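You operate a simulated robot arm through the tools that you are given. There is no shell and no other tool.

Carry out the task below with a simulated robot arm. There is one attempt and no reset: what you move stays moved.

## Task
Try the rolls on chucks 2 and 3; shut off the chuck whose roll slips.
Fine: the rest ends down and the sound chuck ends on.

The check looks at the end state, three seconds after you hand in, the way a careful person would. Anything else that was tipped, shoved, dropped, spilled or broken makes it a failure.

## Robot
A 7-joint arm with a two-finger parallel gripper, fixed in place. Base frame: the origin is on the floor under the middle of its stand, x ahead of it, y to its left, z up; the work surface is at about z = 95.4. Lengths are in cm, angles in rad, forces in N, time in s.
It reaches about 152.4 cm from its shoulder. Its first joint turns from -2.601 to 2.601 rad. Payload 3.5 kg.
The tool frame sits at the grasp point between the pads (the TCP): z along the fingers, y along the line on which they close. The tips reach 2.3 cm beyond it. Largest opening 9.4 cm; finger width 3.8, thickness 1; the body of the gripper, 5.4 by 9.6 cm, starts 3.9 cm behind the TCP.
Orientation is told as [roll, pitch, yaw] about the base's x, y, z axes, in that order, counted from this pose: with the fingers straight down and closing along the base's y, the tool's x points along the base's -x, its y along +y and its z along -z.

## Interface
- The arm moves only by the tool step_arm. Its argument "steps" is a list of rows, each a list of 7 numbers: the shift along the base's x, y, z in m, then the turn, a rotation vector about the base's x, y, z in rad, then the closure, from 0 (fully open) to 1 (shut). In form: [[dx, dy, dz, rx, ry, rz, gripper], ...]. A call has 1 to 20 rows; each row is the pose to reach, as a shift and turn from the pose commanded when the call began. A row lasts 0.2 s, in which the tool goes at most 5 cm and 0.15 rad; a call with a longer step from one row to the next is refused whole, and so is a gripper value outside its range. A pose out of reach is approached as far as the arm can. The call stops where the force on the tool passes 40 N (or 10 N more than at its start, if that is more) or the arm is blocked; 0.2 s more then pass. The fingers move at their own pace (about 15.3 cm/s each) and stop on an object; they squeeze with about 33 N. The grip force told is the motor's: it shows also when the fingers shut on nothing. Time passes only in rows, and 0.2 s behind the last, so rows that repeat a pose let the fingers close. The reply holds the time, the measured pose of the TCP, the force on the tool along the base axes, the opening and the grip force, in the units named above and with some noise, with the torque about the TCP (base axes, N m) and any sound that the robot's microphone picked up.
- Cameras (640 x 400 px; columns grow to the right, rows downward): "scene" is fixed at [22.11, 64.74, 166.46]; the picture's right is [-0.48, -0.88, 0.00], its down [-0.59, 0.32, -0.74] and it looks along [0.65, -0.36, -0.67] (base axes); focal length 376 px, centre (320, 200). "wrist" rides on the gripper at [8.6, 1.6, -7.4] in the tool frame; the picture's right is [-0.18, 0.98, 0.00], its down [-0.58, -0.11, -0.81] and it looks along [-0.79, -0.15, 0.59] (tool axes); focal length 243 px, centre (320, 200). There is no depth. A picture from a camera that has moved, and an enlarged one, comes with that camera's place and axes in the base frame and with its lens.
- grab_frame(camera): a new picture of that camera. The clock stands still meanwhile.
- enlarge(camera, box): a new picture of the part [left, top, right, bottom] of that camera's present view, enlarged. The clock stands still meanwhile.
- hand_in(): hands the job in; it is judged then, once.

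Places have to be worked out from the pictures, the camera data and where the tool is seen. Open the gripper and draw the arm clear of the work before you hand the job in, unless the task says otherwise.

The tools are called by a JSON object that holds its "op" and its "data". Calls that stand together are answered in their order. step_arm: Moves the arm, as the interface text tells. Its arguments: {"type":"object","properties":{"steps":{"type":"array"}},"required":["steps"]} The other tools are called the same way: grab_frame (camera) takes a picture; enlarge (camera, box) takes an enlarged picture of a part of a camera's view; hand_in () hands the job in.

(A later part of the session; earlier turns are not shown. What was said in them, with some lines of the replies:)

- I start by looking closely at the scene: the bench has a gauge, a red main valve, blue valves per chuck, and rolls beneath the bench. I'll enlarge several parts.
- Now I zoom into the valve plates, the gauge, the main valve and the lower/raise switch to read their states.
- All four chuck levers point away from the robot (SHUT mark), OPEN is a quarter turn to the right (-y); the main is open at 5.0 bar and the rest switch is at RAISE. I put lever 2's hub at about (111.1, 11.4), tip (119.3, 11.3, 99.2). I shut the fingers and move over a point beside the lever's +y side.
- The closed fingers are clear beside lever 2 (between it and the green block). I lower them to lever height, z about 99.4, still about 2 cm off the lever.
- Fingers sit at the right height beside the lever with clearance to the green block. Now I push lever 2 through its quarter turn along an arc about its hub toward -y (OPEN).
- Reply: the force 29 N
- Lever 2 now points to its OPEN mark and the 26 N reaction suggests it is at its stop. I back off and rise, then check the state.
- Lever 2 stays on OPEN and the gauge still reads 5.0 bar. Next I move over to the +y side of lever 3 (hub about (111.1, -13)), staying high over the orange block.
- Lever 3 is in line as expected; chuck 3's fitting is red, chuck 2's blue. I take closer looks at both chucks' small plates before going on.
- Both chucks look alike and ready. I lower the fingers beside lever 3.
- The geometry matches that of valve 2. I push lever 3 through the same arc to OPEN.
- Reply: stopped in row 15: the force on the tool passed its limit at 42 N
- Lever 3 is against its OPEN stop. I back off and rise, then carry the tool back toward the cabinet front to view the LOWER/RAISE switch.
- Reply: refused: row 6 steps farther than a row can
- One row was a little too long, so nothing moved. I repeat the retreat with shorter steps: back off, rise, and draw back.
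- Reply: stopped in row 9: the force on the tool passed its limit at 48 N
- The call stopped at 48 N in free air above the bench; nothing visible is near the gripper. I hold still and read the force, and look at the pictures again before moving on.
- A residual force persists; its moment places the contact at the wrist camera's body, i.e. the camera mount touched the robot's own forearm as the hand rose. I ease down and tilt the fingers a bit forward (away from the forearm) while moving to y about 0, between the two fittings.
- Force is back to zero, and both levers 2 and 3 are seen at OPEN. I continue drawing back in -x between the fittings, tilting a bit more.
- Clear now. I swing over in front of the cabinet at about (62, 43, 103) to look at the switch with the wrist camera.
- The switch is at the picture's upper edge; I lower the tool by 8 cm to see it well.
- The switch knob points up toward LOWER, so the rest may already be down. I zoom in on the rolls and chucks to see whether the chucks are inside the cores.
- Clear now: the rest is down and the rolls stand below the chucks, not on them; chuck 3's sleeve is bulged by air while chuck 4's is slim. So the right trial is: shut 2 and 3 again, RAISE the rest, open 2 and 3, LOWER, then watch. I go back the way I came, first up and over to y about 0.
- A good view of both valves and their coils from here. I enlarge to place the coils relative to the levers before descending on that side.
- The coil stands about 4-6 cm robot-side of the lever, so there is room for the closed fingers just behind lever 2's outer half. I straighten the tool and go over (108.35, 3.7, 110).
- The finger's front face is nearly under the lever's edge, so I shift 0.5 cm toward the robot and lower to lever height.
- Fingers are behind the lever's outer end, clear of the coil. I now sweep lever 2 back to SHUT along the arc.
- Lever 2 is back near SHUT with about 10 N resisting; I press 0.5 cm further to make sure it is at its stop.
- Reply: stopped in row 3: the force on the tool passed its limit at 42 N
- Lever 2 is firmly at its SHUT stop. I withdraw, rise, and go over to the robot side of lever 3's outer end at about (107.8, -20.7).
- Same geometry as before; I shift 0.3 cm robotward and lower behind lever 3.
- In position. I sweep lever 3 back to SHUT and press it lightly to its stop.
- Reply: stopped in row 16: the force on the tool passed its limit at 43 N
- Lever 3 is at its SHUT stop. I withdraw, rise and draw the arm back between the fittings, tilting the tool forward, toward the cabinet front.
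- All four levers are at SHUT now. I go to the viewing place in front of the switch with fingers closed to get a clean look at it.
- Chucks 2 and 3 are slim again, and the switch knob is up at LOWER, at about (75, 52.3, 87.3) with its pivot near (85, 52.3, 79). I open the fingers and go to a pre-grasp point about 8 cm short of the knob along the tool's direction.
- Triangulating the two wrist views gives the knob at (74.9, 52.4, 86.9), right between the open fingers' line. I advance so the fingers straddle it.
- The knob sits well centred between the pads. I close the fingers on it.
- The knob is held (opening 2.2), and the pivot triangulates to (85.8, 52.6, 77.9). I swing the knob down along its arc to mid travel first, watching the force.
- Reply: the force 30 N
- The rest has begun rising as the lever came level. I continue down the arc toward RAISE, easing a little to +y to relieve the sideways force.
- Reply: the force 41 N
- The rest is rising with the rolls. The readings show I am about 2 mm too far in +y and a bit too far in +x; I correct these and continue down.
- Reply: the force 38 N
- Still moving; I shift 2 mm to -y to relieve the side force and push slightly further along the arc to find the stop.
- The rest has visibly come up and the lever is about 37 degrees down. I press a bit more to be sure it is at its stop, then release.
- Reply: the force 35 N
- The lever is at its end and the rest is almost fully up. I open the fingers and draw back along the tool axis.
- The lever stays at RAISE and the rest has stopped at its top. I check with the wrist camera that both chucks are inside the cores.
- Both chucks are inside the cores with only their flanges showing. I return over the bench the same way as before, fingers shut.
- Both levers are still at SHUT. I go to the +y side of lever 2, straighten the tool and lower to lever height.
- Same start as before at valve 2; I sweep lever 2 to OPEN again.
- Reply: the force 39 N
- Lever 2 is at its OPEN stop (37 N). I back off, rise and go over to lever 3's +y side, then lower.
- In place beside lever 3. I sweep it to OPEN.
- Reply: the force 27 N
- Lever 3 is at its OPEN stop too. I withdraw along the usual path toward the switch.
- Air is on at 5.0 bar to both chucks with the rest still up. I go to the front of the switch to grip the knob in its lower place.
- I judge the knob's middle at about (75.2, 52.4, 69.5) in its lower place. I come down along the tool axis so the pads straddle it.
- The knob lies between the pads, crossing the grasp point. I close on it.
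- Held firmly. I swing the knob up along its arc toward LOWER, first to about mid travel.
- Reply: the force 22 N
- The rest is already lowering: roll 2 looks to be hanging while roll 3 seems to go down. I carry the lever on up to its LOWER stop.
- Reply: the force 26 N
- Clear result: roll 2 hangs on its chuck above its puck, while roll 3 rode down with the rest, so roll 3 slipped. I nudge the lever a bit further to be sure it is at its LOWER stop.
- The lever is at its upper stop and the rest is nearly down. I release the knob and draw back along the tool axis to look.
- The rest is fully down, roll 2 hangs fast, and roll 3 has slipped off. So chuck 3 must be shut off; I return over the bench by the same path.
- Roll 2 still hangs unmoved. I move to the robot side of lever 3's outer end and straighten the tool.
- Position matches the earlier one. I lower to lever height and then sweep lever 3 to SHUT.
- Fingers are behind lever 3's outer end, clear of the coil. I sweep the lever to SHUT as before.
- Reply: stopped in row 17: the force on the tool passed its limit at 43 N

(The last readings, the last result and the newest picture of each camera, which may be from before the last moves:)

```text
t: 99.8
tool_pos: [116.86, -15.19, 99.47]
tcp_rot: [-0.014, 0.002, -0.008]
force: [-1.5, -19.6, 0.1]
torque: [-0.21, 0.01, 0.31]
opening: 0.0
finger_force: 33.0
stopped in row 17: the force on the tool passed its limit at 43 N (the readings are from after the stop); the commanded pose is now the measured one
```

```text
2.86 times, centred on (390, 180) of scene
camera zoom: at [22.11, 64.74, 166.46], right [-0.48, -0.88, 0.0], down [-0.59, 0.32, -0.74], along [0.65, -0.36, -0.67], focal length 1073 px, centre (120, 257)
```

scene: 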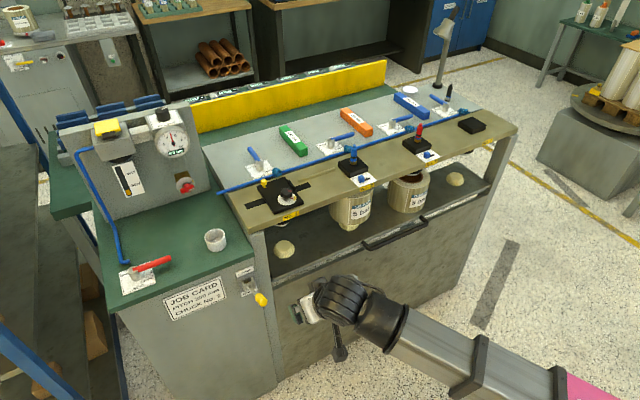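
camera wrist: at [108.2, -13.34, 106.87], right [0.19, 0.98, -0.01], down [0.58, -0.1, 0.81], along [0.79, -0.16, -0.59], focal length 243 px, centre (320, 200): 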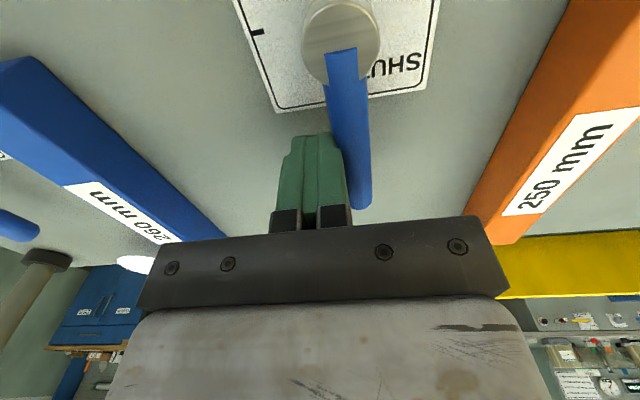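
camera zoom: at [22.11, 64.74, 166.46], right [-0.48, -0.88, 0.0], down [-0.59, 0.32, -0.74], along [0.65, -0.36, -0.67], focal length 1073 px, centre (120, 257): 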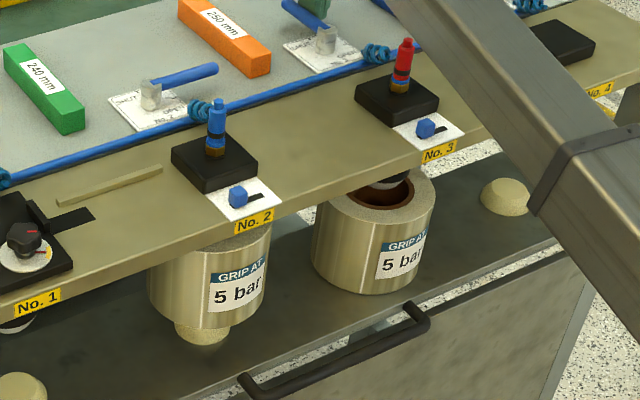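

Lever 3 is at its SHUT stop, lever 2 remains OPEN and roll 2 still hangs. I withdraw by the proven path, opening the gripper on the way out.

{"op": "step_arm", "data": {"steps": [[0, -0.01, 0, 0, 0, 0, 1], [0, -0.012, 0.04, 0, 0, 0, 1], [0, -0.01, 0.08, 0, 0, 0, 1], [-0.01, 0.02, 0.11, 0, -0.1, 0, 1], [-0.025, 0.055, 0.125, 0, -0.2, 0, 1], [-0.045, 0.09, 0.13, 0, -0.3, 0, 1], [-0.065, 0.125, 0.13, 0, -0.3, 0, 1], [-0.09, 0.15, 0.13, 0, -0.3, 0, 1], [-0.13, 0.151, 0.13, 0, -0.35, 0, 1], [-0.17, 0.151, 0.13, 0, -0.4, 0, 1], [-0.21, 0.151, 0.13, 0, -0.45, 0, 1], [-0.25, 0.151, 0.13, 0, -0.5, 0, 1], [-0.29, 0.151, 0.13, 0, -0.55, 0, 1], [-0.33, 0.151, 0.13, 0, -0.6, 0, 1], [-0.37, 0.151, 0.13, 0, -0.6, 0, 1], [-0.41, 0.151, 0.13, 0, -0.6, 0, 0.5], [-0.45, 0.151, 0.13, 0, -0.6, 0, 0], [-0.49, 0.151, 0.13, 0, -0.6, 0, 0], [-0.52, 0.151, 0.13, 0, -0.6, 0, 0], [-0.52, 0.151, 0.13, 0, -0.6, 0, 0]]}}

{"op": "grab_frame", "data": {"camera": "scene"}}

{"op": "grab_frame", "data": {"camera": "wrist"}}

{"op": "enlarge", "data": {"camera": "scene", "box": [300, 90, 480, 250]}}

{"op": "enlarge", "data": {"camera": "scene", "box": [100, 100, 300, 330]}}

```text
t: 104.0
tool_pos: [65.0, 0.33, 112.39]
tcp_rot: [-0.005, -0.599, -0.006]
force: [-0.1, -0.6, -0.9]
torque: [-0.03, 0.0, -0.01]
opening: 9.39
finger_force: 0.0
```

```text
taken
```

scene: 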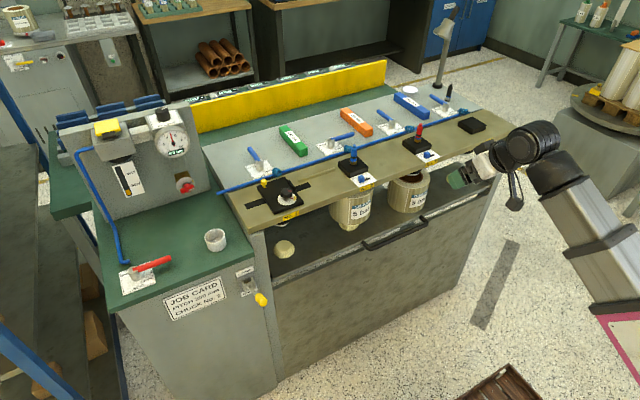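

```text
taken
camera wrist: at [53.66, 2.15, 113.74], right [0.16, 0.98, 0.1], down [0.02, -0.1, 0.99], along [0.99, -0.16, -0.04], focal length 243 px, centre (320, 200)
```

wrist: 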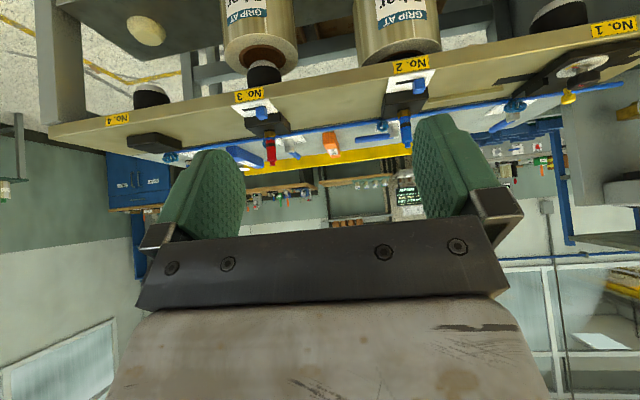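

```text
2.50 times, centred on (390, 170) of scene
camera zoom: at [22.11, 64.74, 166.46], right [-0.48, -0.88, 0.0], down [-0.59, 0.32, -0.74], along [0.65, -0.36, -0.67], focal length 939 px, centre (145, 275)
```

zoom: 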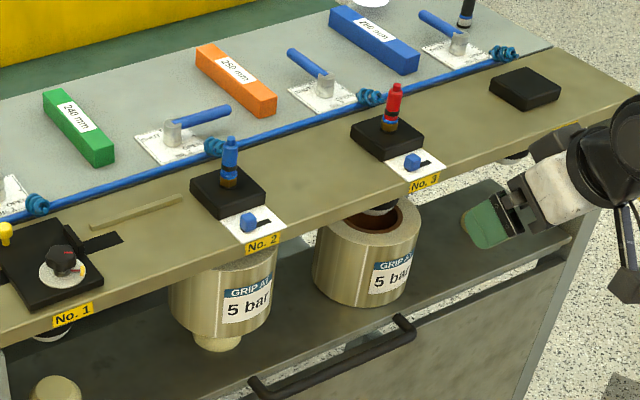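

```text
1.74 times, centred on (200, 215) of scene
camera zoom: at [22.11, 64.74, 166.46], right [-0.48, -0.88, 0.0], down [-0.59, 0.32, -0.74], along [0.65, -0.36, -0.67], focal length 653 px, centre (529, 174)
```

zoom: 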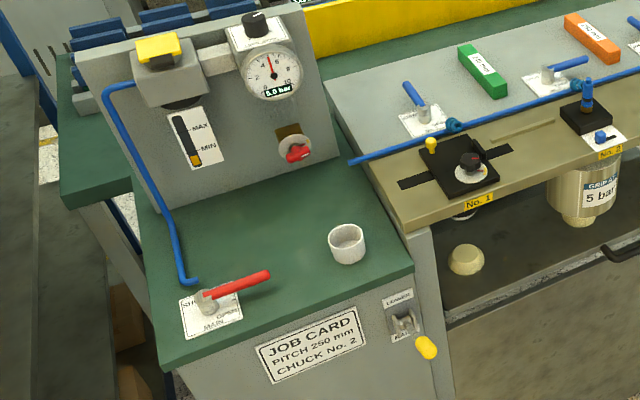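

Final state as seen: lever 2 OPEN with roll 2 hanging firmly, lever 3 SHUT with its slipped roll standing on the lowered rest, levers 1 and 4 and the main valve untouched, gauge at 5.0 bar, switch at LOWER. The gripper is open and clear of the bench, so I hand in.

{"op": "hand_in", "data": {}}

```text
The job is handed in.
```

I handed the job in with chuck 3 shut off. Its roll slipped, and roll 2 held.

- **Trial:** With the rest raised and both chucks on at 5.0 bar, I lowered the rest. Roll 3 went down with it, while roll 2 stayed hanging on its chuck and had not moved by the last picture.
- **End state:** Chuck 2 is on, chuck 3 is shut, and the rest is down with its switch at LOWER. The gripper is open and clear of the bench. I did not touch chucks 1 and 4 or the main valve.

Two things went differently than planned:

- **Valves opened early:** I first opened valves 2 and 3 while the rest was still down, so the chucks inflated empty. I shut both again before raising the rest.
- **Arm contact:** Once, in free air, the wrist camera mount appears to have touched the robot's own forearm and stopped the move at 48 N. Nothing else appeared to be touched.
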